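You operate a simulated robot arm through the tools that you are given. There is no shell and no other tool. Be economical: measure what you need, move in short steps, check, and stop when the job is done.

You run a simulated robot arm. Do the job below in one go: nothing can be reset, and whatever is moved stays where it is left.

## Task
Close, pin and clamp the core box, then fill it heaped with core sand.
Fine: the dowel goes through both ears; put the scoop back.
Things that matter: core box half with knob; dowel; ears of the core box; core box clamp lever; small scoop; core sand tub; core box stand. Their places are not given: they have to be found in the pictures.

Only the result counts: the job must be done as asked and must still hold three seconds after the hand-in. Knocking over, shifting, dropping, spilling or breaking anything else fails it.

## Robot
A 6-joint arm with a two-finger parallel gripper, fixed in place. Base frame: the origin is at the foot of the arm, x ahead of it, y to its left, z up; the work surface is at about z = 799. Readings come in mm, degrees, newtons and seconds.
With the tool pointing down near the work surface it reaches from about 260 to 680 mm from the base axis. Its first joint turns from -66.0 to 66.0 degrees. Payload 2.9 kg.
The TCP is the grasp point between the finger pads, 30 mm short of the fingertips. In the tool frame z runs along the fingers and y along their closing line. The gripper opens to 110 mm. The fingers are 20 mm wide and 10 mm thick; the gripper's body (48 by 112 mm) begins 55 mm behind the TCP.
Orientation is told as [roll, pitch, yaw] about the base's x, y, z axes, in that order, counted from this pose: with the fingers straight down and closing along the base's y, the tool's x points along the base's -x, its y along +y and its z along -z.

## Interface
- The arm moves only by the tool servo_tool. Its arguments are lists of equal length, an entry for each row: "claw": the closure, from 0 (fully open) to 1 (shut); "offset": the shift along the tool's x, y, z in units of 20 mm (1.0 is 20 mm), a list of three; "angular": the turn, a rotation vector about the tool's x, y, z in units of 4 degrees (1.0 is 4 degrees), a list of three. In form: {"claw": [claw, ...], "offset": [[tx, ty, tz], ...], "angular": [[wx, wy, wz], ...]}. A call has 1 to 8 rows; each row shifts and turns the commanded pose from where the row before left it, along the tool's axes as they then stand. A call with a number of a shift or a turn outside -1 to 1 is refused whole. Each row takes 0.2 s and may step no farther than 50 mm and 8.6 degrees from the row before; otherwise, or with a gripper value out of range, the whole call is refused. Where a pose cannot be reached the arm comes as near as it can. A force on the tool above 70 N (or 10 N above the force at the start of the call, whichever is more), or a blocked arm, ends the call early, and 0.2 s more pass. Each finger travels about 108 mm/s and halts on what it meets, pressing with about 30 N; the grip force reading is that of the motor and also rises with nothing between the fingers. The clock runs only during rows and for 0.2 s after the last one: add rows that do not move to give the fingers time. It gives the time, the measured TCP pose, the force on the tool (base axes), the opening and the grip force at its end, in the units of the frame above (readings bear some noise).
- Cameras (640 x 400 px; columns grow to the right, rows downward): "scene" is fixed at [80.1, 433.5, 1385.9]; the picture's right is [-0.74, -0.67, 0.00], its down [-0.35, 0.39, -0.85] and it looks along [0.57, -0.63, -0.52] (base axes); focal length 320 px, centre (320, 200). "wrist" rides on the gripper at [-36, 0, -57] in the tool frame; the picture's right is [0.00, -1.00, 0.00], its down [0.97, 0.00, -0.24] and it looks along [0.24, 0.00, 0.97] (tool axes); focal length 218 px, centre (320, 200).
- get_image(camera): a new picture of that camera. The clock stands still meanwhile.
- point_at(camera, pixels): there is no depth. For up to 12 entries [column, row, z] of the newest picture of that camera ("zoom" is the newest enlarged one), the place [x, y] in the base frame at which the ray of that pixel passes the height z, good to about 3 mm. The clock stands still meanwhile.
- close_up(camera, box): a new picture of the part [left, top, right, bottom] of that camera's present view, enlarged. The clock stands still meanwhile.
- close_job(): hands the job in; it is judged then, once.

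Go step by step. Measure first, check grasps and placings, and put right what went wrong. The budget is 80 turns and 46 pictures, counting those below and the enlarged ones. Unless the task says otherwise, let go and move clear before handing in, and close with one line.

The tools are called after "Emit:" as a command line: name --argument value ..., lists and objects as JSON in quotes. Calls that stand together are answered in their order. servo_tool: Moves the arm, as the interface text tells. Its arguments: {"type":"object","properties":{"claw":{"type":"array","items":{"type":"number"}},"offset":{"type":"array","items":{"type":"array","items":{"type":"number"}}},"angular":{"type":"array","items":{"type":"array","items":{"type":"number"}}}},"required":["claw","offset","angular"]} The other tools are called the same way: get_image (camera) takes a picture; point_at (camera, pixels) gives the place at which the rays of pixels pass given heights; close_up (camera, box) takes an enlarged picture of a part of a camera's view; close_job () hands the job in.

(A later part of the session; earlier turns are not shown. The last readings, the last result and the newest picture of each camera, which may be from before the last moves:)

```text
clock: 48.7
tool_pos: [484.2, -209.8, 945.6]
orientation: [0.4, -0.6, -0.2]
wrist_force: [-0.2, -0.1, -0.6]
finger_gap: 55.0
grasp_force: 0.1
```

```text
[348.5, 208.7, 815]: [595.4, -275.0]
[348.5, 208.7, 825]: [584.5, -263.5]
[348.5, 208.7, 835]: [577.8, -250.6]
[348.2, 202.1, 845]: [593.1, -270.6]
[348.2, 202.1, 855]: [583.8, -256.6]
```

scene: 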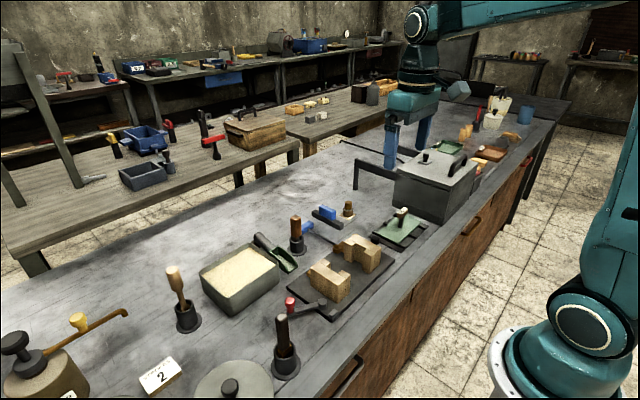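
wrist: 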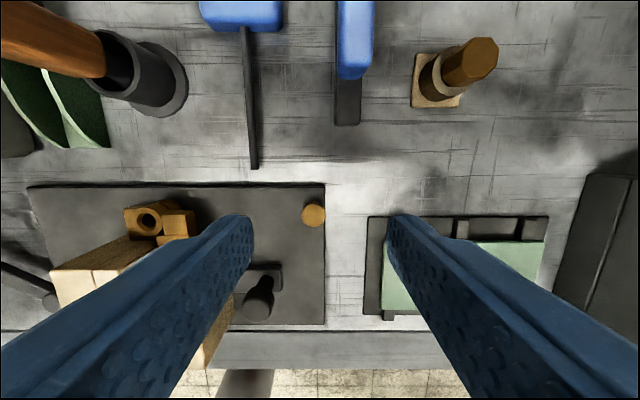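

The hex peg's top is at about (592,-267,849) and the holder rim is at z≈820. I'll move above it and check.

Emit:
servo_tool --claw '[0.5, 0.5, 0.5, 0.5, 0.5, 0.5, 0.5]' --offset '[[-0.9, -0.5, 0], [-0.9, -0.5, 0], [-0.9, -0.5, 0], [-0.9, -0.5, 0], [-0.9, -0.5, 0], [-0.9, -0.3, 0], [0, 0, 0.8]]' --angular '[[0.1, 0.15, 0], [0, 0, 0], [0, 0, 0], [0, 0, 0], [0, 0, 0], [0, 0, 0], [0, 0, 0]]'

Emit:
get_image --camera "wrist"

```text
clock: 50.3
tool_pos: [593.6, -264.0, 930.0]
orientation: [0.1, 0.1, -0.1]
wrist_force: [0.2, 0.0, -0.5]
finger_gap: 55.0
grasp_force: 0.1
```

```text
17 pictures are left
```

wrist: 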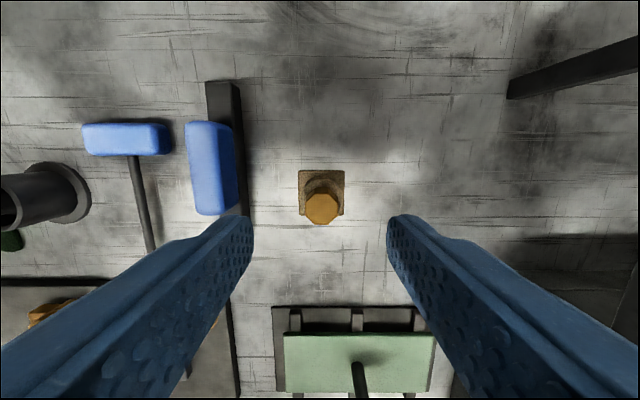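

Emit:
point_at --camera "wrist" --pixels '[[322, 208, 849], [322, 208, 843], [240, 200, 830], [250, 210, 810]]'

```text
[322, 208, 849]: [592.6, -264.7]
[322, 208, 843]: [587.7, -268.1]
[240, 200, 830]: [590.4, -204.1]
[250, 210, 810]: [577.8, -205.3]
```

The hex peg is at about (590.5,-265.3). I'll narrow the fingers, descend to TCP z≈857 and grip.

Emit:
servo_tool --claw '[0.6, 0.62, 0.62, 0.62, 0.62, 0.8, 1, 1]' --offset '[[0.15, -0.06, 0], [0, 0, 1], [0, 0, 1], [0, 0, 1], [0, 0, 0.6], [0, 0, 0], [0, 0, 0], [0, 0, 0]]' --angular '[[0, 0, 0], [0, 0, 0], [0, 0, 0], [0, 0, 0], [0, 0, 0], [0, 0, 0], [0, 0, 0], [0, 0, 0]]'

Emit:
servo_tool --claw '[1, 1, 1, 1, 1, 1]' --offset '[[0, 0, 0], [0, 0, -0.2], [0, 0, -0.4], [0, 0, -0.7], [0, 0, -0.9], [0, 0, 0]]' --angular '[[0, 0, 0], [0, 0, 0], [0, 0, 0], [0, 0, 0], [0, 0, 0], [0, 0, 0]]'

Emit:
close_up --camera "scene" --box '[308, 175, 388, 225]'

```text
clock: 52.1
tool_pos: [589.7, -264.9, 857.7]
orientation: [0.1, 0.0, -0.1]
wrist_force: [0.4, -0.2, 1.1]
finger_gap: 20.9
grasp_force: 30.2
```

```text
clock: 53.5
tool_pos: [589.2, -265.6, 901.7]
orientation: [0.1, 0.0, -0.1]
wrist_force: [-0.9, 0.7, 0.4]
finger_gap: 21.0
grasp_force: 30.0
```

```text
8.00 times, centred on (348, 200) of scene
```

zoom: 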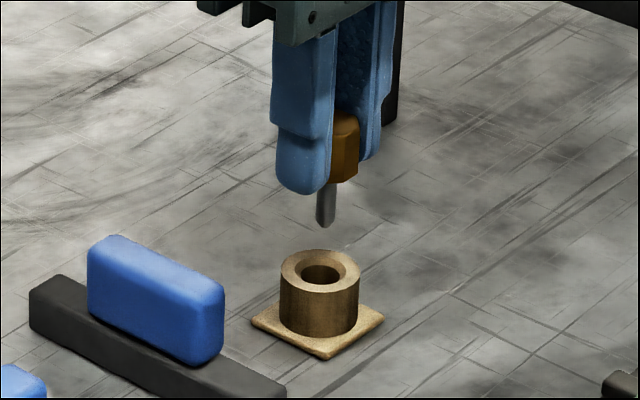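

The grip came out with a steel pin about 8 mm in diameter below it, so this is the real dowel. I'll raise it, pull back in x, then carry it along +y to above the ears at about (484.5,-40).

Emit:
servo_tool --claw '[1, 1, 1, 1, 1, 1, 1, 1]' --offset '[[0, 0, -1], [0.25, 0, -1], [1, 0, -0.4], [1, 0.3, 0], [1, 1, 0], [1, 1, 0], [1, 1, 0], [0, 1, 0]]' --angular '[[0, 0, 0], [0, 0, 0], [0, 0, 0], [0, 0, 0], [0, 0, 0], [0, 0, 0], [0, 0, 0], [0, 0, 0]]'

Emit:
servo_tool --claw '[1, 1, 1, 1, 1, 1, 1, 1]' --offset '[[0, 1, 0], [0, 1, 0], [0, 1, 0], [0, 1, 0], [0, 1, 0], [0, 1, 0], [0, 0.98, 0], [0, 0, 0]]' --angular '[[0, 0, 0], [0, 0, 0], [0, 0, 0], [0, 0, 0], [0, 0, 0], [0, 0, 0], [0, 0, 0], [0, 0, 0]]'

Emit:
get_image --camera "wrist"

```text
clock: 55.3
tool_pos: [485.1, -179.2, 949.3]
orientation: [0.0, -0.1, -0.1]
wrist_force: [0.5, -0.1, -0.8]
finger_gap: 21.1
grasp_force: 30.0
```

```text
clock: 57.1
tool_pos: [484.0, -39.4, 949.7]
orientation: [0.2, 0.0, -0.1]
wrist_force: [-0.1, -0.1, -0.8]
finger_gap: 21.2
grasp_force: 30.2
```

```text
15 pictures are left
```

wrist: 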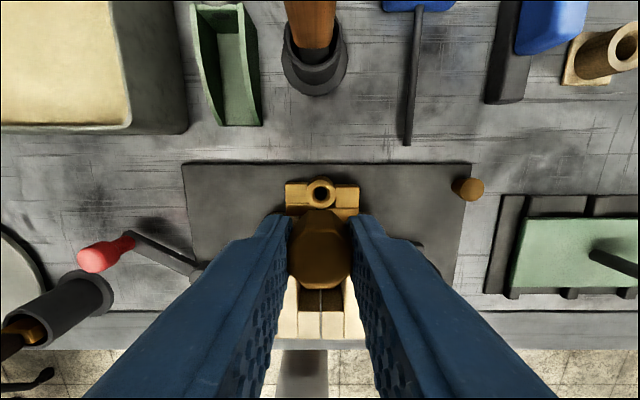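

The hole at (320.5,192) works out to (484.8,-39.8), and the dowel head at (320,252) to about (486,-39.4). I'll shift x by about -1 mm, lower near the ring, and check in the scene view.

Emit:
servo_tool --claw '[1, 1, 1, 1, 1]' --offset '[[0.05, -0.02, 0.5], [0, 0, 0.7], [0, 0, 0.7], [0, 0, 0.35], [0, 0, 0]]' --angular '[[0, 0, 0], [0, 0, 0], [0, 0, 0], [0, 0, 0], [0, 0, 0]]'

Emit:
close_up --camera "scene" --box '[292, 220, 372, 270]'

```text
clock: 58.3
tool_pos: [485.0, -40.3, 904.2]
orientation: [0.1, 0.1, 0.0]
wrist_force: [0.5, 0.1, 0.3]
finger_gap: 21.0
grasp_force: 30.0
```

```text
8.00 times, centred on (332, 245) of scene
```

zoom: 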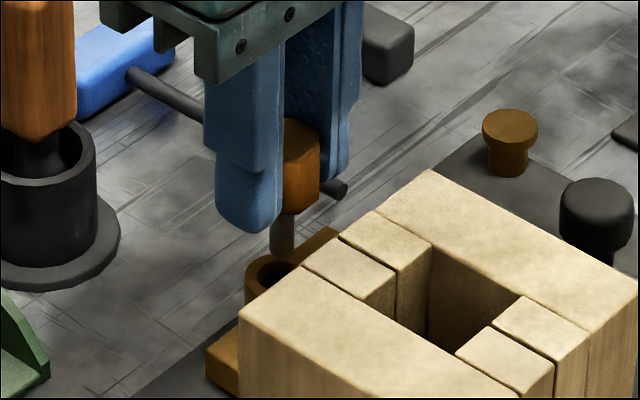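

The pin tip at zoom (282,258) is just above the ring hole at about (276,272), roughly 1–2 mm toward (-x,-y). I'll nudge it back slightly and lower gently.

Emit:
servo_tool --claw '[1, 1, 1, 1, 1, 1]' --offset '[[-0.03, 0.04, 0.1], [0, 0, 0.2], [0, 0, 0.2], [0, 0, 0.2], [0, 0, 0.2], [0, 0, 0]]' --angular '[[0, 0, 0], [0, 0, 0], [0, 0, 0], [0, 0, 0], [0, 0, 0], [0, 0, 0]]'

Emit:
close_up --camera "scene" --box '[292, 220, 372, 270]'

```text
clock: 59.7
tool_pos: [484.1, -38.0, 886.2]
orientation: [0.1, 0.1, 0.0]
wrist_force: [0.7, 1.0, -0.6]
finger_gap: 21.1
grasp_force: 30.5
```

```text
8.00 times, centred on (332, 245) of scene
```

zoom: 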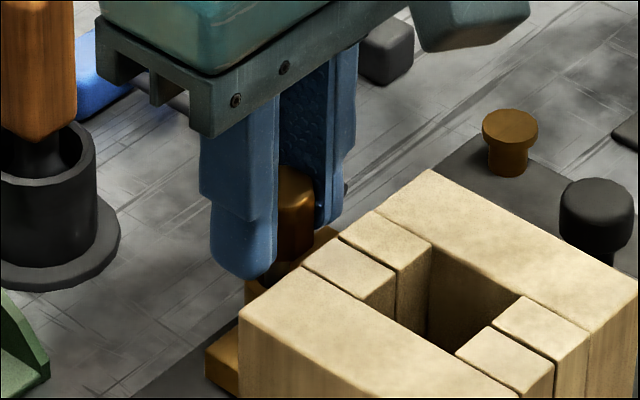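

The pin is entering the ring with no force. I'll keep lowering until the grip's shoulder seats.

Emit:
servo_tool --claw '[1, 1, 1, 1, 1, 1]' --offset '[[0, 0, 0.15], [0, 0, 0.15], [0, 0, 0.1], [0, 0, 0.1], [0, 0, 0], [0, 0, 0]]' --angular '[[0, 0, 0], [0, 0, 0], [0, 0, 0], [0, 0, 0], [0, 0, 0], [0, 0, 0]]'

```text
clock: 61.1
tool_pos: [485.2, -39.7, 876.7]
orientation: [0.1, 0.0, -0.1]
wrist_force: [0.4, 1.0, -0.9]
finger_gap: 20.9
grasp_force: 29.9
```

Emit:
servo_tool --claw '[1, 1, 1, 1, 1, 1]' --offset '[[0, 0, 0.1], [0, 0, 0.1], [0, 0, 0.1], [0, 0, 0.1], [0, 0, 0], [0, 0, 0]]' --angular '[[0, 0, 0], [0, 0, 0], [0, 0, 0], [0, 0, 0], [0, 0, 0], [0, 0, 0]]'

Emit:
close_up --camera "scene" --box '[292, 220, 372, 270]'

```text
clock: 62.5
tool_pos: [485.3, -39.1, 872.5]
orientation: [0.1, -0.2, -0.1]
wrist_force: [-15.5, 0.7, 50.3]
finger_gap: 21.0
grasp_force: 30.0
```

```text
8.00 times, centred on (332, 245) of scene
```

zoom: 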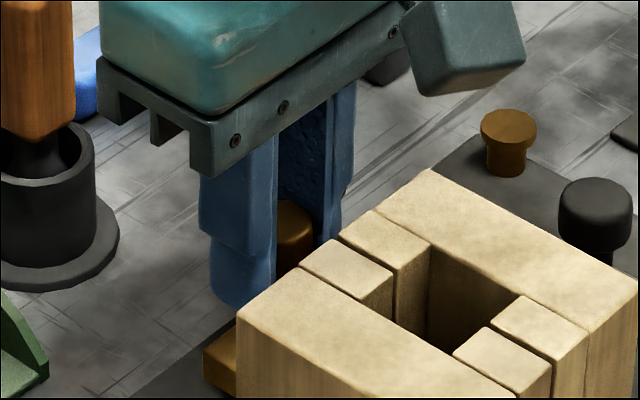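

A firm stop came at TCP z≈872.5, where the shoulder was expected to seat. I'll relax the push, open slightly, rise and check.

Emit:
servo_tool --claw '[1, 0.9, 0.7, 0.65, 0.65, 0.65, 0.65, 0.65]' --offset '[[0, 0, -0.15], [0, 0, -0.05], [0, 0, 0], [0, 0, -0.5], [0, 0, -1], [0, 0, -1], [0, 0, -1], [0, 0, -1]]' --angular '[[0, 0, 0], [0, 0, 0], [0, 0, 0], [0, 0, 0], [0, 0, 0], [0, 0, 0], [0, 0, 0], [0, 0, 0]]'

Emit:
close_up --camera "scene" --box '[276, 210, 372, 270]'

Emit:
get_image --camera "wrist"

```text
clock: 64.3
tool_pos: [484.2, -41.1, 964.1]
orientation: [0.0, 0.0, -0.1]
wrist_force: [0.2, 0.6, -0.7]
finger_gap: 38.3
grasp_force: 0.0
```

```text
6.67 times, centred on (324, 240) of scene
```

zoom: 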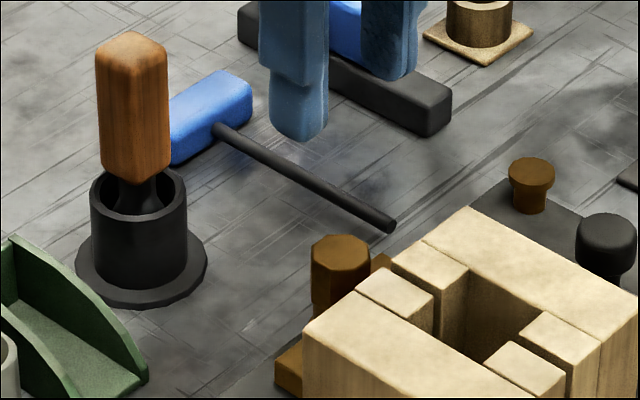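

```text
10 pictures are left
```

wrist: 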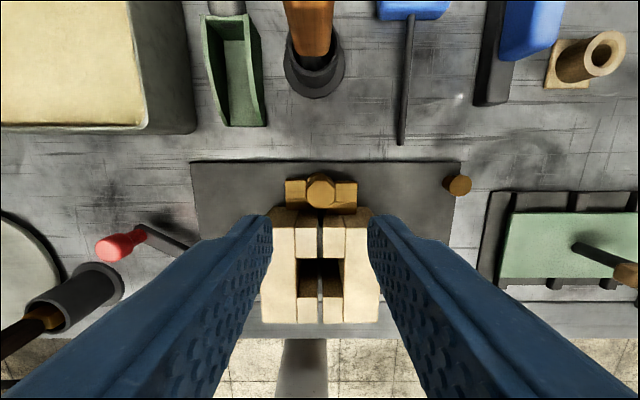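

The dowel stands upright in the ears, seated, at scene zoom (340,265). Next is the lever, whose red knob is near (438,136); I'll move above it and take one look.

Emit:
servo_tool --claw '[0.5, 0.45, 0.45, 0.45, 0.45, 0.45, 0.45, 0.45]' --offset '[[0, 1, 0], [0, 1, 0], [0.3, 1, 0], [0.4, 1, 0], [0.4, 1, 0], [0.4, 1, 0.3], [0.4, 1, 0.5], [0.36, 1, 0.6]]' --angular '[[0, 0, 0], [0, 0, 0], [0, 0, 0], [0, 0, 0], [0, 0, 0], [0, 0, 0], [0, 0, 0], [0, 0, 0]]'

Emit:
servo_tool --claw '[0.45, 0.45]' --offset '[[0, 0.75, 0.5], [0, 0, 0]]' --angular '[[0, 0, 0], [0, 0, 0]]'

Emit:
get_image --camera "wrist"

```text
clock: 66.1
tool_pos: [440.1, 120.1, 935.8]
orientation: [0.1, -0.1, -0.1]
wrist_force: [0.1, 0.0, -0.4]
finger_gap: 60.7
grasp_force: 0.0
```

```text
clock: 66.7
tool_pos: [439.5, 136.8, 925.0]
orientation: [0.1, 0.0, -0.1]
wrist_force: [0.7, 0.2, 0.6]
finger_gap: 60.6
grasp_force: 0.1
```

```text
9 pictures are left
```

wrist: 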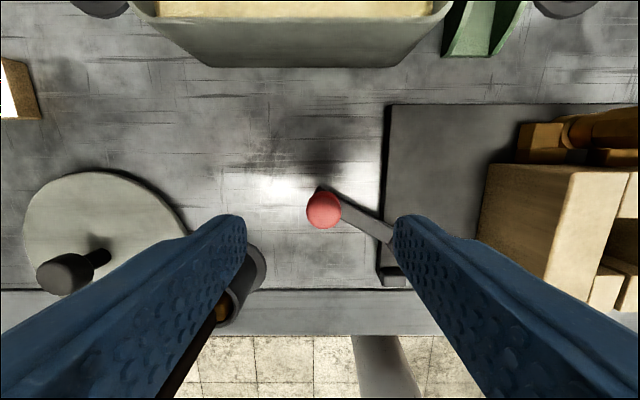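

The knob is at about (436.5,134.6). I'll descend to TCP z≈858 and grip it.

Emit:
servo_tool --claw '[0.45, 0.5, 0.5, 0.5, 0.5, 0.7, 1, 1]' --offset '[[0.15, -0.11, 0.5], [0, 0, 1], [0, 0, 1], [0, 0, 0.8], [0, 0, 0], [0, 0, 0], [0, 0, 0], [0, 0, 0]]' --angular '[[0, 0, 0], [0, 0, 0], [0, 0, 0], [0, 0, 0], [0, 0, 0], [0, 0, 0], [0, 0, 0], [0, 0, 0]]'

Emit:
close_up --camera "scene" --box '[250, 260, 378, 340]'

```text
clock: 68.5
tool_pos: [435.7, 134.6, 859.8]
orientation: [0.1, 0.0, -0.1]
wrist_force: [-0.4, 0.1, -3.3]
finger_gap: 21.3
grasp_force: 45.0
```

```text
5.00 times, centred on (314, 300) of scene
```

zoom: 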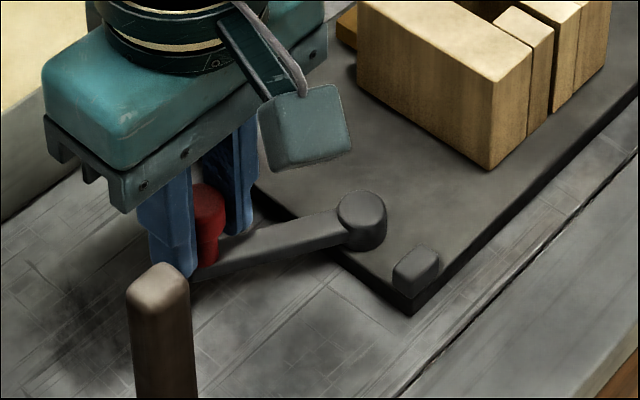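

The knob is gripped at 21.3 mm. The stop at zoom (415,265) suggests a swing toward -x about the pivot at roughly (399,74), so I'll test the first 10° that way and read the force.

Emit:
servo_tool --claw '[1, 1, 1, 1]' --offset '[[0.28, 0.15, 0], [0.28, 0.12, 0], [0, 0, 0], [0, 0, 0]]' --angular '[[0, 0, 0], [0, 0, 0], [0, 0, 0], [0, 0, 0]]'

```text
clock: 69.5
tool_pos: [429.4, 134.2, 861.7]
orientation: [-0.4, -0.7, -0.7]
wrist_force: [31.2, -29.3, 7.2]
finger_gap: 21.2
grasp_force: 44.7
```

About 43 N resists that direction, so the lever is at its limit there. I'll return and test 10° the other way, toward +x/-y.

Emit:
servo_tool --claw '[1, 1, 1, 1, 1, 1]' --offset '[[-0.28, -0.13, 0], [-0.28, -0.14, 0], [-0.25, -0.17, 0], [-0.25, -0.2, 0], [0, 0, 0], [0, 0, 0]]' --angular '[[0, 0, 0], [0, 0, 0], [0, 0, 0], [0, 0, 0], [0, 0, 0], [0, 0, 0]]'

```text
clock: 70.9
tool_pos: [444.5, 125.7, 857.0]
orientation: [0.0, 0.4, -0.1]
wrist_force: [-15.6, -12.8, 1.8]
finger_gap: 21.2
grasp_force: 45.0
```

The lever swings freely this way; the remaining (-16,-13) N is only radial. I'll follow the arc with the gripper turning along with it, 4° per row, for about 32°.

Emit:
servo_tool --claw '[1, 1, 1, 1, 1, 1, 1, 1]' --offset '[[-0.113, -0.234, 0], [-0.166, -0.181, 0], [-0.166, -0.181, 0], [-0.166, -0.181, 0], [-0.166, -0.181, 0], [-0.166, -0.181, 0], [-0.166, -0.181, 0], [-0.166, -0.181, 0]]' --angular '[[0, 0, 1], [0, 0, 1], [0, 0, 1], [0, 0, 1], [0, 0, 1], [0, 0, 1], [0, 0, 1], [0, 0, 1]]'

```text
clock: 72.7
tool_pos: [466.3, 92.5, 859.1]
orientation: [0.3, -0.2, -32.2]
wrist_force: [18.6, 6.7, -19.5]
finger_gap: 21.3
grasp_force: 45.0
```

The arc fits a pivot at (399,74) with r≈70, and the lever is now at about 15°. I'll correct outward 2 mm and continue.

Emit:
servo_tool --claw '[1, 1, 1, 1, 1, 1, 1, 1]' --offset '[[-0.242, -0.097, 0.03], [-0.174, -0.171, 0], [-0.174, -0.171, 0], [-0.174, -0.171, 0], [-0.174, -0.171, 0], [-0.174, -0.171, 0], [-0.174, -0.171, 0], [0, 0, 0]]' --angular '[[0, 0, 1], [0, 0, 1], [0, 0, 1], [0, 0, 1], [0, 0, 1], [0, 0, 1], [0, 0, 1], [0, 0, 0]]'

```text
clock: 74.5
tool_pos: [474.7, 67.6, 862.2]
orientation: [1.6, 0.3, -59.2]
wrist_force: [34.6, 53.0, -4.3]
finger_gap: 21.6
grasp_force: 44.7
```

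A strong +y resistance of 53 N shows the lever has met something near angle 0°. I'll look with the scene camera.

Emit:
close_up --camera "scene" --box '[250, 240, 378, 320]'

```text
5.00 times, centred on (314, 280) of scene
```

zoom: 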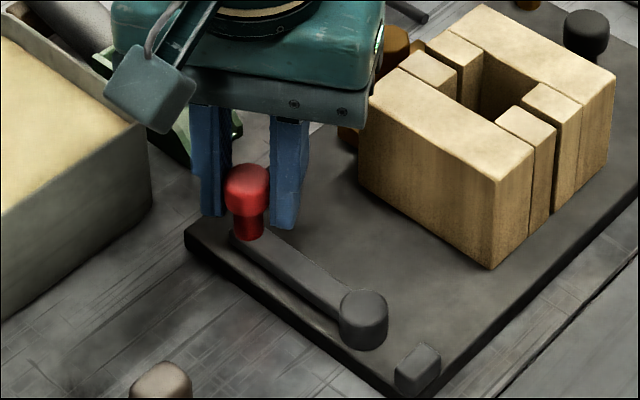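

The lever now points nearly along +x, parallel to the stand edge. I'll ease the radial load and push slightly more to see whether this is its end stop.

Emit:
servo_tool --claw '[1, 1, 1]' --offset '[[0.04, -0.21, 0], [0, 0, 0], [0, 0, 0]]' --angular '[[0, 0, 0], [0, 0, 0], [0, 0, 0]]'

```text
clock: 74.9
tool_pos: [474.5, 66.9, 860.7]
orientation: [2.2, 0.1, -59.0]
wrist_force: [9.0, 7.7, -10.9]
finger_gap: 21.6
grasp_force: 45.3
stopped in row 1: the force on the tool passed its limit (the readings are from after the stop); the commanded pose is now the measured one
```

That's a firm end stop at about 65° of travel. A thin seam remains between the halves, so I'll let go of the lever, rise while turning to yaw -90, and press the box shut again from its knob.

Emit:
servo_tool --claw '[0.8, 0.6, 0.6, 0.6, 0.6, 0.8, 1, 1]' --offset '[[0, 0, 0], [0, 0, 0], [0, 0, -1], [0, 0, -1], [0, 0, -1], [0, 0, -1], [0, 0, -1], [0, 0, 0]]' --angular '[[0, 0, 0], [0, 0, 0], [0, 0, 1], [0, 0, 1], [0, 0, 1], [0, 0, 1], [0, 0, 1], [0, 0, 1]]'

Emit:
servo_tool --claw '[1, 1, 1, 1, 1, 1, 1, 1]' --offset '[[0, 0, 0], [0, 0, 0], [-1, -0.3, 0], [-1, -0.3, 0], [-1, -0.3, 0], [-1, -0.3, 0], [-1, -0.3, 0], [-1, -0.3, 0]]' --angular '[[0, 0, 1], [0, 0, 0.7], [0, 0, 0], [0, 0, 0], [0, 0, 0], [0, 0, 0], [0, 0, 0], [0, 0, 0]]'

```text
clock: 76.7
tool_pos: [471.1, 65.7, 961.1]
orientation: [1.9, 1.1, -83.1]
wrist_force: [0.1, 0.1, 0.1]
finger_gap: 0.1
grasp_force: 30.1
```

```text
clock: 78.5
tool_pos: [434.5, -56.0, 958.5]
orientation: [1.9, 1.2, -89.8]
wrist_force: [-1.3, 0.8, -0.9]
finger_gap: 0.2
grasp_force: 29.7
```

I'll level the tool, go behind the black knob, and descend.

Emit:
servo_tool --claw '[1, 1, 1, 1, 1, 1]' --offset '[[-1, -0.23, 0], [-1, -0.2, 0], [-1, -0.2, 0], [-1, -0.1, 0], [-1, 0, 0], [-0.1, 0, 0]]' --angular '[[-0.3, -0.475, 0], [0, 0, 0], [0, 0, 0], [0, 0, 0], [0, 0, 0], [0, 0, 0]]'

Emit:
servo_tool --claw '[1, 1, 1, 1, 1, 1]' --offset '[[0, 0, 1], [0, 0, 1], [0, 0, 1], [0, 0, 1], [0, 0, 0.9], [0, 0, 0]]' --angular '[[0, 0, 0], [0, 0, 0], [0, 0, 0], [0, 0, 0], [0, 0, 0], [0, 0, 0]]'

```text
clock: 79.9
tool_pos: [420.9, -158.9, 955.9]
orientation: [3.0, -0.8, -89.9]
wrist_force: [0.2, -0.4, -0.5]
finger_gap: 0.0
grasp_force: 30.0
```

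```text
clock: 81.3
tool_pos: [425.4, -159.8, 861.1]
orientation: [3.1, -0.7, -89.9]
wrist_force: [0.0, -0.4, -0.5]
finger_gap: 0.0
grasp_force: 30.4
```

The roll correction went the wrong way (now 3.1). I'll fix it (wx +0.77, wy +0.19), recentre on the knob, and push in small steps.

Emit:
servo_tool --claw '[1, 1, 1, 1, 1, 1]' --offset '[[0, -0.25, 0], [0.3, 0, 0], [0.3, 0, 0], [0.15, 0, 0], [0, 0, 0], [0, 0, 0]]' --angular '[[0.77, 0.19, 0], [0, 0, 0], [0, 0, 0], [0, 0, 0], [0, 0, 0], [0, 0, 0]]'

Emit:
servo_tool --claw '[1, 1, 1, 1, 1]' --offset '[[0.1, 0, 0], [0.1, 0, 0], [0.1, 0, 0], [0, 0, 0], [0, 0, 0]]' --angular '[[0, 0, 0], [0, 0, 0], [0, 0, 0], [0, 0, 0], [0, 0, 0]]'

```text
clock: 82.7
tool_pos: [419.9, -145.3, 859.3]
orientation: [-0.1, 0.1, -90.1]
wrist_force: [1.9, -7.5, -1.9]
finger_gap: 0.2
grasp_force: 29.6
```

```text
clock: 83.9
tool_pos: [421.2, -142.6, 859.7]
orientation: [0.0, -0.6, -90.5]
wrist_force: [9.7, -40.1, -6.1]
finger_gap: 0.1
grasp_force: 30.1
```

The half didn't move: the force rises purely with arm compliance at the same y≈-143 as before, so the box is at its closed stop. I'll back off, rise, turn back to yaw 0, and check the box and lever.

Emit:
servo_tool --claw '[1, 1, 1, 1, 1, 1, 1, 1]' --offset '[[-0.5, 0, 0], [-0.4, 0, 0], [0, 0, -1], [0, 0, -1], [0, 0, -1], [0, 0, -1], [0, 0, -1], [0, 0, -1]]' --angular '[[0, 0, 0], [0, 0, 0], [0, 0, 0], [0, 0, -1], [0, 0, -1], [0, 0, -1], [0, 0, -1], [0, 0, -1]]'

Emit:
servo_tool --claw '[0.8, 0.6, 0.5, 0.5, 0.5, 0.5, 0.5, 0.5]' --offset '[[0, 0, -0.6], [0, 0, -0.6], [0, 0, -0.6], [0, 0, -0.6], [0, 0, -0.6], [0, 0, -0.6], [0, 0, -0.6], [0, 0, -0.6]]' --angular '[[0, 0, -1], [0, 0, -1], [0, 0, -1], [0, 0, -1], [0, 0, -1], [0, 0, -1], [0, 0, -1], [0, 0, -1]]'

Emit:
servo_tool --claw '[0.5, 0.5, 0.5, 0.5, 0.5, 0.5, 0.5, 0.5]' --offset '[[0, 0, 0], [0, 0, 0], [0, 0, 0], [0, 0, 0], [0, 0, 0], [0, 0, 0], [0, 0, 0], [0, 0, 0]]' --angular '[[0, 0, -1], [0, 0, -1], [0, 0, -1], [0, 0, -1], [0, 0, -1], [0, 0, -1], [0, 0, -1], [0, 0, -1]]'

Emit:
close_up --camera "scene" --box '[230, 220, 390, 320]'

```text
clock: 85.7
tool_pos: [421.5, -156.4, 980.0]
orientation: [-0.1, 0.1, -69.8]
wrist_force: [-0.2, 0.4, -0.3]
finger_gap: 0.1
grasp_force: 30.1
```

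```text
clock: 87.5
tool_pos: [419.6, -155.6, 1075.9]
orientation: [0.1, 0.1, -37.8]
wrist_force: [0.3, -0.5, -0.3]
finger_gap: 54.8
grasp_force: 0.1
```

```text
clock: 89.3
tool_pos: [420.5, -156.0, 1076.3]
orientation: [0.1, 0.1, -5.8]
wrist_force: [-0.5, -0.1, 0.8]
finger_gap: 55.2
grasp_force: 0.0
```

```text
4.00 times, centred on (310, 270) of scene
```

zoom: 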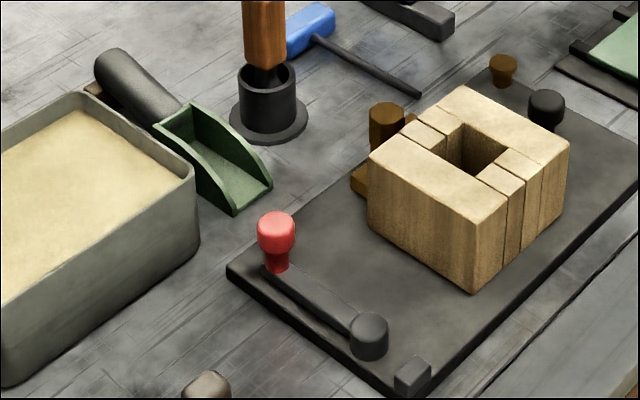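

The box is now tight (seam at zoom (505,195)), the dowel stands in the ears, and the lever rests across the stand. Next I'll measure the lever direction and move above the scoop for one wrist picture.

Emit:
point_at --camera "zoom" --pixels '[[369, 322, 825], [276, 218, 850], [270, 268, 818], [465, 140, 866], [435, 162, 866], [478, 180, 866], [508, 150, 866], [60, 160, 840], [60, 160, 850], [120, 55, 830], [160, 110, 830], [240, 212, 802]]'

Emit:
servo_tool --claw '[0.5, 0.5, 0.5, 0.5, 0.5, 0.5, 0.5, 0.5]' --offset '[[0, 0, 0], [0, 0, 0], [-1, 1, -0.3], [-1, 1, -0.3], [-1, 1, 0], [-1, 1, 0], [-1, 1, 0], [-1, 1, 0]]' --angular '[[0, 0, -1], [0, 0, -0.45], [0, 0, 0], [0, 0, 0], [0, 0, 0], [0, 0, 0], [0, 0, 0], [0, 0, 0]]'

Emit:
servo_tool --claw '[0.5, 0.5, 0.5, 0.5, 0.5, 0.5, 0.5]' --offset '[[-1, 1, 0], [-1, 1, 0.3], [-1, 1, 1], [-1, 0.5, 1], [0, 0, 1], [0, 0, 1], [0, 0, 0.7]]' --angular '[[0, 0, 0], [0, 0, 0], [0, 0, 0], [0, 0, 0], [0, 0, 0], [0, 0, 0], [0, 0, 0]]'

Emit:
get_image --camera "wrist"

```text
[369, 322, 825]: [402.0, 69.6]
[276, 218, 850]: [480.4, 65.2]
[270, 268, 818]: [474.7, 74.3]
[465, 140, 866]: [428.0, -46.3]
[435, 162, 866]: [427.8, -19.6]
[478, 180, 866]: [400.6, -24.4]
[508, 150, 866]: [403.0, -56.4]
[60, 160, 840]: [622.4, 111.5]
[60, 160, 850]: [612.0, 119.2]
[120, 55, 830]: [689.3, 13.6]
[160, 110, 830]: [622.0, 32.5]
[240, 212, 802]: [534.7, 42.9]
```

```text
clock: 91.1
tool_pos: [540.8, -36.1, 1085.3]
orientation: [0.0, 0.1, -0.2]
wrist_force: [0.2, 0.0, 0.3]
finger_gap: 54.8
grasp_force: 0.1
```

```text
clock: 92.7
tool_pos: [619.9, 32.5, 986.1]
orientation: [0.1, 0.1, -0.1]
wrist_force: [0.1, -0.8, -0.2]
finger_gap: 54.5
grasp_force: 0.1
```

```text
5 pictures are left
```

wrist: 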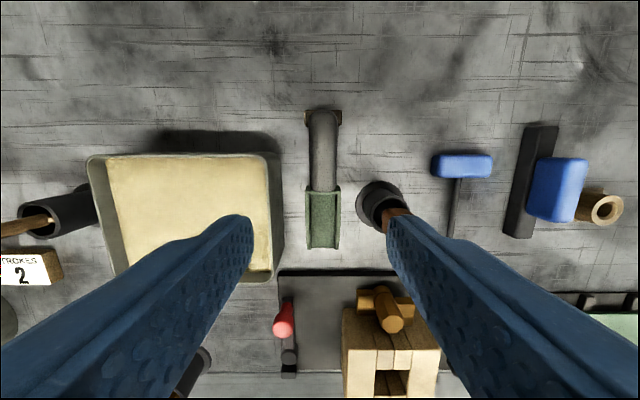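

The scoop lies along x: handle from about (615,29.5) to (689,30), blade tip near 537, and handle axis about z 821 at x=640. I'll narrow the fingers, descend at x≈642 and grip.

Emit:
servo_tool --claw '[0.6, 0.62, 0.62, 0.62, 0.62, 0.62, 0.62, 0.62]' --offset '[[-0.6, -0.15, 0], [-0.5, 0, 0.5], [0, 0, 1], [0, 0, 1], [0, 0, 1], [0, 0, 1], [0, 0, 1], [0, 0, 1]]' --angular '[[0, 0, 0], [0, 0, 0], [0, 0, 0], [0, 0, 0], [0, 0, 0], [0, 0, 0], [0, 0, 0], [0, 0, 0]]'

Emit:
servo_tool --claw '[0.62, 0.62, 0.8, 1, 1, 1]' --offset '[[0, 0, 0.6], [0, 0, 0.3], [0, 0, 0], [0, 0, 0], [0, 0, 0], [0, 0, 0]]' --angular '[[0, 0, 0], [0, 0, 0], [0, 0, 0], [0, 0, 0], [0, 0, 0], [0, 0, 0]]'

```text
clock: 94.5
tool_pos: [642.3, 31.0, 857.4]
orientation: [0.0, 0.1, -0.1]
wrist_force: [0.4, -0.4, -0.1]
finger_gap: 42.0
grasp_force: 0.2
```

```text
clock: 95.9
tool_pos: [640.9, 30.5, 840.6]
orientation: [0.1, 0.0, -0.1]
wrist_force: [0.4, -1.1, 1.2]
finger_gap: 25.7
grasp_force: 29.7
```

The scoop is gripped at 25.7 mm. I'll lift it, turn it so the blade points along +y (for reach), move over the tub and tilt the tip down, then check.

Emit:
servo_tool --claw '[1, 1, 1, 1, 1, 1, 1, 1]' --offset '[[0, 0, -0.5], [0, 0, -1], [0, 0, -1], [0, 0, -1], [0, 0, -1], [0, 0, -1], [0, 0, -1], [0, 0, 0]]' --angular '[[0, 0, 0], [0, 0, 0], [0, 0, 0], [0, 0, 0], [0, 0, 0], [0, 0, 0], [0, 0, 0.5], [0, 0, 1]]'

Emit:
servo_tool --claw '[1, 1, 1, 1, 1, 1, 1, 1]' --offset '[[0, 0, 0], [0, 0, 0], [0, 0, 0], [0, 0, 0], [0, 0, 0], [0, 0, 0], [0, 0, 0], [0, 0, 0]]' --angular '[[0, 0, 1], [0, 0, 1], [0, 0, 1], [0, 0, 1], [0, 0, 1], [0, 0, 1], [0, 0, 1], [0, 0, 1]]'

Emit:
servo_tool --claw '[1, 1, 1, 1, 1, 1, 1, 1]' --offset '[[0, 0, 0], [0, 0, 0], [0, 0, 0], [0, 0, 0], [0, 0, 0], [0, 0, 0], [0, 0, 0], [0, 0, 0]]' --angular '[[0, 0, 1], [0, 0, 1], [0, 0, 1], [0, 0, 1], [0, 0, 1], [0, 0, 1], [0, 0, 1], [0, 0, 1]]'

Emit:
servo_tool --claw '[1, 1, 1, 1, 1, 1, 1, 1]' --offset '[[0, 0, 0], [0, 0, 0], [0, 0, 0], [0, 0, 0], [0, 0, 0], [0.9, -0.8, 0], [0.9, -0.8, 0], [0.95, -0.75, 0]]' --angular '[[0, 0, 1], [0, 0, 1], [0, 0, 1], [0, 0, 1], [0, 0, 1], [0, 0, 0], [0, 0, 0], [0, 0, 0]]'

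```text
clock: 97.7
tool_pos: [644.5, 29.2, 969.7]
orientation: [0.2, 0.1, -6.2]
wrist_force: [-0.5, 0.4, -1.8]
finger_gap: 25.6
grasp_force: 29.9
```

```text
clock: 99.5
tool_pos: [643.0, 30.1, 969.7]
orientation: [0.1, 0.1, -38.3]
wrist_force: [-0.8, 0.1, -1.8]
finger_gap: 25.8
grasp_force: 30.2
```

```text
clock: 101.3
tool_pos: [643.5, 30.1, 969.4]
orientation: [-0.2, 0.1, -70.2]
wrist_force: [-0.2, 0.5, -1.7]
finger_gap: 25.8
grasp_force: 30.1
```

```text
clock: 103.1
tool_pos: [597.1, 85.4, 968.3]
orientation: [-0.1, 0.1, -90.1]
wrist_force: [0.1, -0.2, -2.7]
finger_gap: 25.8
grasp_force: 30.3
```

Scoop held at yaw -90 over the tub's near side. I'll tilt the tip down 28° and take one scene view to check before digging.

Emit:
servo_tool --claw '[1, 1, 1, 1, 1, 1, 1, 1]' --offset '[[0, 0, 0], [0, 0, 0], [0, 0, 0], [0, 0, 0], [0, 0, 0], [0, 0, 0], [0, 0, 0], [0, 0, 0]]' --angular '[[0, -1, 0], [0, -1, 0], [0, -1, 0], [0, -1, 0], [0, -1, 0], [0, -1, 0], [0, -1, 0], [0, 0, 0]]'

Emit:
close_up --camera "scene" --box '[160, 170, 352, 290]'

```text
clock: 104.9
tool_pos: [582.2, 87.8, 963.2]
orientation: [0.1, -27.8, -90.1]
wrist_force: [-0.6, -0.5, -2.2]
finger_gap: 25.6
grasp_force: 29.7
out of reach, approached as far as the arm can: row 6, 7
```

```text
3.33 times, centred on (256, 230) of scene
```

zoom: 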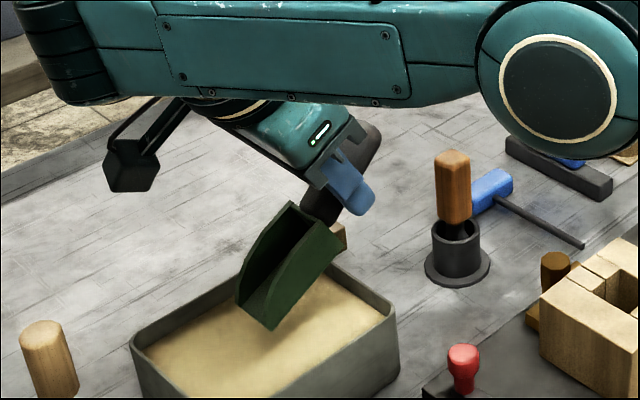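

The blade is tilted over the sand with its tip near zoom (270,325); the arm was slightly short of reach, so I'll use x≈585. I'll plunge to tip z≈822 and read.

Emit:
servo_tool --claw '[1, 1, 1, 1, 1]' --offset '[[0, -0.5, 0], [0.4, 0, 0.75], [0.4, 0, 0.75], [0.28, 0, 0.53], [0.28, 0, 0.53]]' --angular '[[0, 0, 0], [0, 0, 0], [0, 0, 0], [0, 0, 0], [0, 0, 0]]'

```text
clock: 106.1
tool_pos: [569.3, 87.6, 905.4]
orientation: [-0.1, -27.9, -90.1]
wrist_force: [-0.4, -0.1, -2.2]
finger_gap: 25.7
grasp_force: 30.1
```

The tip is in the sand with no resistance. I'll push forward 25 mm, roll the blade level to slightly tip-up, and lift.

Emit:
servo_tool --claw '[1, 1, 1, 1, 1, 1, 1, 1]' --offset '[[0.4, 0.2, -0.15], [0.4, 0.2, -0.2], [0.3, 0, -0.2], [0, 0, 0], [0, 0, 0], [0, 0, 0], [0, 0, 0], [0, 0, 0]]' --angular '[[0, 0, 0], [0, 0, 0], [0, 0, 0], [0, 1, 0], [0, 1, 0], [0, 1, 0], [0, 1, 0], [0, 1, 0]]'

Emit:
servo_tool --claw '[1, 1, 1, 1, 1, 1, 1, 1]' --offset '[[0, 0, 0], [0, 0, 0], [0, 0, 0], [0, 0, -0.5], [0, 0, -0.8], [0, 0, -0.8], [0, 0, -0.8], [0, 0, 0]]' --angular '[[0, 1, 0], [0, 1, 0], [0, 1, 0], [0, 0, 0], [0, 0, 0], [0, 0, 0], [0, 0, 0], [0, 0, 0]]'

Emit:
close_up --camera "scene" --box '[160, 170, 352, 290]'

```text
clock: 107.9
tool_pos: [580.4, 111.5, 904.7]
orientation: [-0.1, -7.7, -90.1]
wrist_force: [0.3, 0.2, -3.1]
finger_gap: 25.9
grasp_force: 30.2
```

```text
clock: 109.7
tool_pos: [578.8, 107.5, 962.4]
orientation: [-0.1, 4.1, -90.0]
wrist_force: [0.0, -0.2, -1.9]
finger_gap: 25.8
grasp_force: 29.6
```

```text
3.33 times, centred on (256, 230) of scene
```

zoom: 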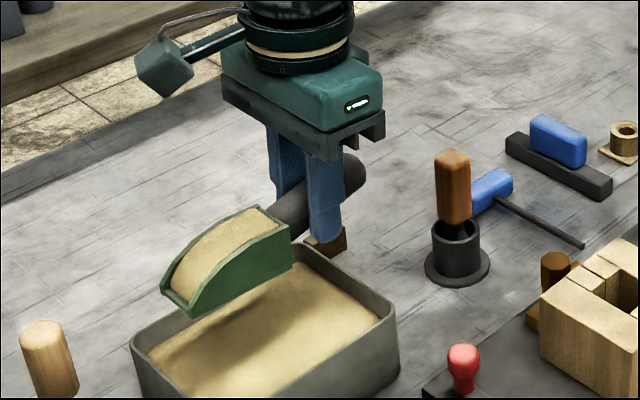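

The scoop came up heaped full. I'll level it and carry it smoothly to the box, blade pointing +y with the tip to end over the cavity at about (418,-46).

Emit:
servo_tool --claw '[1, 1, 1, 1, 1, 1, 1, 1]' --offset '[[-0.4, -0.25, 0], [-0.9, -0.55, 0], [-0.9, -0.55, 0], [-0.9, -0.55, 0], [-0.9, -0.55, 0], [-0.9, -0.55, 0], [-0.9, -0.55, 0], [-0.9, -0.55, 0]]' --angular '[[0, -1, 0], [0, 0, 0], [0, 0, 0], [0, 0, 0], [0, 0, 0], [0, 0, 0], [0, 0, 0], [0, 0, 0]]'

Emit:
servo_tool --claw '[1, 1, 1, 1, 1, 1, 1, 1]' --offset '[[-0.9, -0.55, 0], [-0.9, -0.55, 0], [-0.9, -0.55, 0], [-0.9, -0.55, 0], [-0.9, -0.55, 0], [-0.9, -0.55, 0], [-0.5, -0.3, 0], [0, 0, 0]]' --angular '[[0, 0, 0], [0, 0, 0], [0, 0, 0], [0, 0, 0], [0, 0, 0], [0, 0, 0], [0, 0, 0], [0, 0, 0]]'

```text
clock: 111.5
tool_pos: [496.1, -27.1, 962.8]
orientation: [-0.1, 0.1, -90.1]
wrist_force: [-0.4, 0.3, -3.2]
finger_gap: 26.1
grasp_force: 29.9
```

```text
clock: 113.3
tool_pos: [423.8, -144.0, 963.5]
orientation: [0.0, 0.1, -90.1]
wrist_force: [-0.3, 0.1, -2.4]
finger_gap: 25.8
grasp_force: 30.5
```

I'll lower so the tip sits about 15 mm above the box, just inside the cavity's near edge, and check the alignment.

Emit:
servo_tool --claw '[1, 1, 1, 1, 1]' --offset '[[-0.35, -0.2, 0.3], [0, 0, 0.7], [0, 0, 0.7], [0, 0, 0.4], [0, 0, 0]]' --angular '[[0, 0, 0], [0, 0, 0], [0, 0, 0], [0, 0, 0], [0, 0, 0]]'

Emit:
close_up --camera "scene" --box '[284, 200, 412, 280]'

```text
clock: 114.5
tool_pos: [420.4, -151.1, 920.7]
orientation: [-0.1, 0.1, -90.2]
wrist_force: [0.0, 0.6, -2.1]
finger_gap: 25.9
grasp_force: 29.6
```

```text
5.00 times, centred on (348, 240) of scene
```

zoom: 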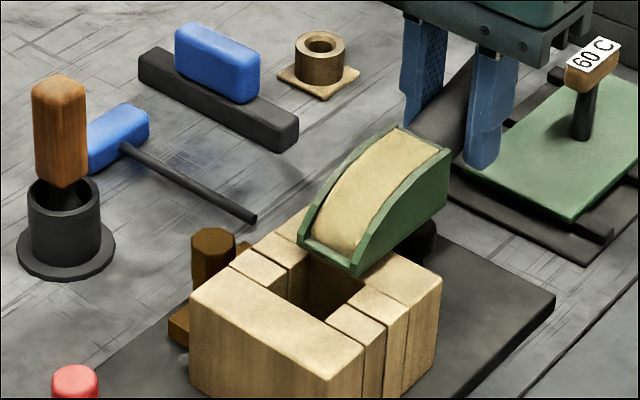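

Emit:
point_at --camera "zoom" --pixels '[[300, 241, 882], [356, 274, 882], [289, 298, 866], [330, 322, 866], [366, 290, 866], [290, 265, 866], [309, 250, 866]]'

```text
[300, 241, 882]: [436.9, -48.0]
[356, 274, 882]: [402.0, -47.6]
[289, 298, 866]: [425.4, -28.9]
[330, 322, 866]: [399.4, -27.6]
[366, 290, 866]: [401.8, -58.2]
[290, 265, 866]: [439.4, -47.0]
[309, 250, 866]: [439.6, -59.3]
```

The tip is at y≈-48, inside the cavity (y -59 to -26, x 400–438), and the blade width matches. I'll lower a little and pour, tilting about the lip.

Emit:
servo_tool --claw '[1, 1, 1, 1, 1, 1, 1, 1]' --offset '[[0, 0, 0.25], [0.149, 0, -0.358], [0.149, 0, -0.358], [0.149, 0, -0.358], [0.149, 0, -0.358], [0.149, 0, -0.358], [0.149, 0, -0.358], [0.149, 0, -0.358]]' --angular '[[0, 0, 0], [0, -1, 0], [0, -1, 0], [0, -1, 0], [0, -1, 0], [0, -1, 0], [0, -1, 0], [0, -1, 0]]'

Emit:
servo_tool --claw '[1, 1, 1, 1, 1, 1, 1, 1]' --offset '[[0.149, 0, -0.358], [0.149, 0, -0.358], [0.149, 0, -0.358], [0.149, 0, -0.358], [0.149, 0, -0.358], [0.149, 0, -0.358], [0, 0, 0], [0, 0, 0]]' --angular '[[0, -1, 0], [0, -1, 0], [0, -1, 0], [0, -1, 0], [0, -1, 0], [0, -1, 0], [0, 0, 0], [0, 0, 0]]'

Emit:
close_up --camera "scene" --box '[284, 200, 412, 280]'

```text
clock: 116.3
tool_pos: [421.5, -119.9, 959.9]
orientation: [-0.2, -28.0, -90.1]
wrist_force: [0.3, 0.7, -2.0]
finger_gap: 25.5
grasp_force: 30.2
```

```text
clock: 118.1
tool_pos: [420.9, -79.5, 981.8]
orientation: [-0.1, -51.9, -90.0]
wrist_force: [-0.5, -0.2, -2.2]
finger_gap: 25.8
grasp_force: 29.4
```

```text
5.00 times, centred on (348, 240) of scene
```

zoom: 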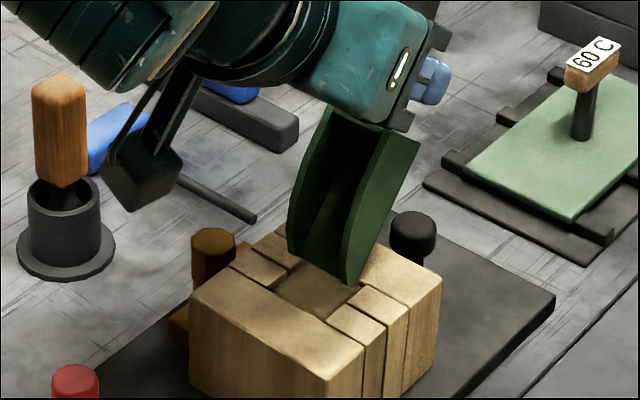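

The scoop is empty and the cavity holds sand up to near the rim at zoom (315,290). I'll lift off, level the scoop, move away, and use my last picture to judge the fill level.

Emit:
servo_tool --claw '[1, 1, 1, 1, 1, 1, 1, 1]' --offset '[[-0.6, 0, -0.46], [-0.6, 0, -0.46], [0, 0, 0], [0, 0, 0], [0, 0, 0], [0, 0, 0], [0, 0, 0], [0, 0, 0]]' --angular '[[0, 0, 0], [0, 0, 0], [0, 1, 0], [0, 1, 0], [0, 1, 0], [0, 1, 0], [0, 1, 0], [0, 1, 0]]'

Emit:
servo_tool --claw '[1, 1, 1, 1, 1, 1, 1, 1]' --offset '[[0, 0, 0], [0, 0, 0], [0, 0, 0], [0, 0, 0], [0, 0, 0], [0, 0, 0], [0, 0, 0], [0, 1, 0]]' --angular '[[0, 1, 0], [0, 1, 0], [0, 1, 0], [0, 1, 0], [0, 1, 0], [0, 1, 0], [0, 1, 0], [0, 0, 0]]'

Emit:
servo_tool --claw '[1, 1, 1, 1, 1, 1, 1, 1]' --offset '[[1, 1, 0], [1, 1, 0], [1, 1, 0], [1, 1, 0], [1, 1, 0.3], [1, 0.8, 0.5], [1, 0, 0.5], [1, 0, 0.5]]' --angular '[[0, 0, 0], [0, 0, 0], [0, 0, 0], [0, 0, 0], [0, 0, 0], [0, 0, 0], [0, 0, 0], [0, 0, 0]]'

Emit:
close_up --camera "scene" --box '[308, 225, 388, 275]'

```text
clock: 119.9
tool_pos: [421.1, -80.2, 1012.8]
orientation: [-0.1, -27.9, -90.1]
wrist_force: [0.2, 0.0, -2.9]
finger_gap: 25.6
grasp_force: 29.6
```

```text
clock: 121.7
tool_pos: [440.6, -80.3, 1014.9]
orientation: [-0.1, 0.1, -90.1]
wrist_force: [0.1, 0.5, -2.1]
finger_gap: 25.8
grasp_force: 30.2
```

```text
clock: 123.5
tool_pos: [556.8, 80.3, 979.0]
orientation: [-0.1, 0.2, -90.1]
wrist_force: [0.1, -0.8, -2.5]
finger_gap: 25.8
grasp_force: 30.6
```

```text
8.00 times, centred on (348, 250) of scene
```

zoom: 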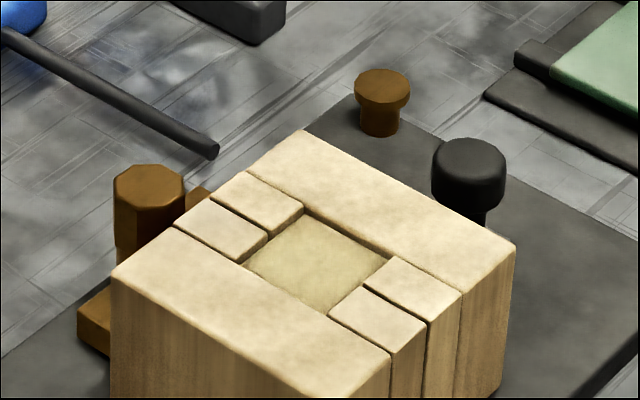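

The sand is now only about 4 mm below the rim: the far-wall strip at zoom (305,213) is thin. It needs a smaller second load to heap it. I'll check the sand surface height with the fixed-camera geometry and weigh the empty scoop, so I can take a shallow second dig.

Emit:
point_at --camera "wrist" --pixels '[[274, 155, 840], [274, 155, 860], [267, 157, 830], [267, 157, 850]]'

Emit:
point_at --camera "scene" --pixels '[[251.2, 243.7, 840], [251.2, 243.7, 860], [251.2, 247.8, 830], [251.2, 247.8, 850], [278.7, 264.5, 840], [278.7, 264.5, 860], [278.7, 286, 800]]'

Emit:
servo_tool --claw '[1, 1, 1]' --offset '[[0, 0, 0], [0, 0, 0], [0, 0, 0]]' --angular '[[0, 0, 0], [0, 0, 0], [0, 0, 0]]'

Emit:
servo_tool --claw '[1]' --offset '[[0, 0, 0]]' --angular '[[0, 0, 0]]'

Emit:
servo_tool --claw '[1]' --offset '[[0, 0, 0]]' --angular '[[0, 0, 0]]'

Emit:
servo_tool --claw '[1]' --offset '[[0, 0, 0]]' --angular '[[0, 0, 0]]'

Emit:
servo_tool --claw '[1]' --offset '[[0, 0, 0]]' --angular '[[0, 0, 0]]'

Emit:
servo_tool --claw '[1]' --offset '[[0, 0, 0]]' --angular '[[0, 0, 0]]'

Emit:
servo_tool --claw '[1]' --offset '[[0, 0, 0]]' --angular '[[0, 0, 0]]'

Emit:
servo_tool --claw '[1]' --offset '[[0, 0, 0]]' --angular '[[0, 0, 0]]'

```text
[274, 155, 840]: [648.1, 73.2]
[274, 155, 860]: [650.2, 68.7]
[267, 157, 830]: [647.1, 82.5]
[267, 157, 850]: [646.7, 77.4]
```

```text
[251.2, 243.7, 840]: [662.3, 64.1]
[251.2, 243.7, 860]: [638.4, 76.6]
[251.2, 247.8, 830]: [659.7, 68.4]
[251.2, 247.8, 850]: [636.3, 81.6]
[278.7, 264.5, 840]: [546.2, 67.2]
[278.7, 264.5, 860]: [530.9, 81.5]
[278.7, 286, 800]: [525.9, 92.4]
```

```text
clock: 124.3
tool_pos: [557.5, 79.7, 978.5]
orientation: [-0.1, 0.1, -90.1]
wrist_force: [-0.4, 0.0, -2.0]
finger_gap: 25.7
grasp_force: 30.0
```

```text
clock: 124.7
tool_pos: [556.3, 80.9, 978.3]
orientation: [-0.1, 0.1, -90.0]
wrist_force: [0.3, -0.7, -2.5]
finger_gap: 25.5
grasp_force: 29.7
```

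```text
clock: 125.1
tool_pos: [556.6, 79.2, 979.2]
orientation: [-0.1, 0.0, -90.1]
wrist_force: [0.2, -0.8, -2.4]
finger_gap: 25.8
grasp_force: 29.6
```

```text
clock: 125.5
tool_pos: [558.1, 77.7, 978.4]
orientation: [-0.1, 0.1, -90.1]
wrist_force: [0.9, 0.3, -2.6]
finger_gap: 25.8
grasp_force: 29.9
```

```text
clock: 125.9
tool_pos: [558.0, 79.8, 978.4]
orientation: [-0.1, 0.1, -90.1]
wrist_force: [0.0, 0.0, -1.9]
finger_gap: 25.8
grasp_force: 30.1
```

```text
clock: 126.3
tool_pos: [557.5, 79.4, 980.0]
orientation: [-0.1, 0.2, -90.1]
wrist_force: [0.3, -0.7, -2.2]
finger_gap: 25.6
grasp_force: 30.2
```

```text
clock: 126.7
tool_pos: [557.0, 79.4, 978.9]
orientation: [0.0, 0.1, -90.1]
wrist_force: [0.4, -0.3, -2.0]
finger_gap: 25.6
grasp_force: 30.0
```

```text
clock: 127.1
tool_pos: [558.0, 79.4, 978.7]
orientation: [0.0, 0.1, -90.0]
wrist_force: [0.0, 0.1, -3.0]
finger_gap: 25.4
grasp_force: 30.0
```

The rim is at z≈851 and the sand at ≈843; the first dig was about 21 mm deep, and the empty scoop weighs about 2.33 N. For a smaller load I'll dig about 13 mm deep with a short stroke, then level and lift.

Emit:
servo_tool --claw '[1, 1, 1, 1, 1, 1, 1, 1]' --offset '[[0.4, 0.7, 0], [0, 0, 0], [0, 0, 0], [0, 0, 0], [0, 0, 0], [0, 0, 0], [0, 0, 0], [0, 0, 0]]' --angular '[[0, 0, 0], [0, -1, 0], [0, -1, 0], [0, -1, 0], [0, -1, 0], [0, -1, 0], [0, -1, 0], [0, -1, 0]]'

Emit:
servo_tool --claw '[1, 1, 1, 1, 1]' --offset '[[0.393, 0, 0.74], [0.393, 0, 0.74], [0.393, 0, 0.74], [0.37, 0, 0.7], [0, 0, 0]]' --angular '[[0, 0, 0], [0, 0, 0], [0, 0, 0], [0, 0, 0], [0, 0, 0]]'

```text
clock: 128.9
tool_pos: [571.8, 88.0, 976.6]
orientation: [0.0, -27.9, -90.0]
wrist_force: [0.1, 0.1, -1.6]
finger_gap: 25.7
grasp_force: 29.6
```

```text
clock: 130.1
tool_pos: [572.8, 88.0, 912.0]
orientation: [-0.1, -28.0, -90.0]
wrist_force: [-0.1, -1.0, -1.6]
finger_gap: 25.5
grasp_force: 29.6
```

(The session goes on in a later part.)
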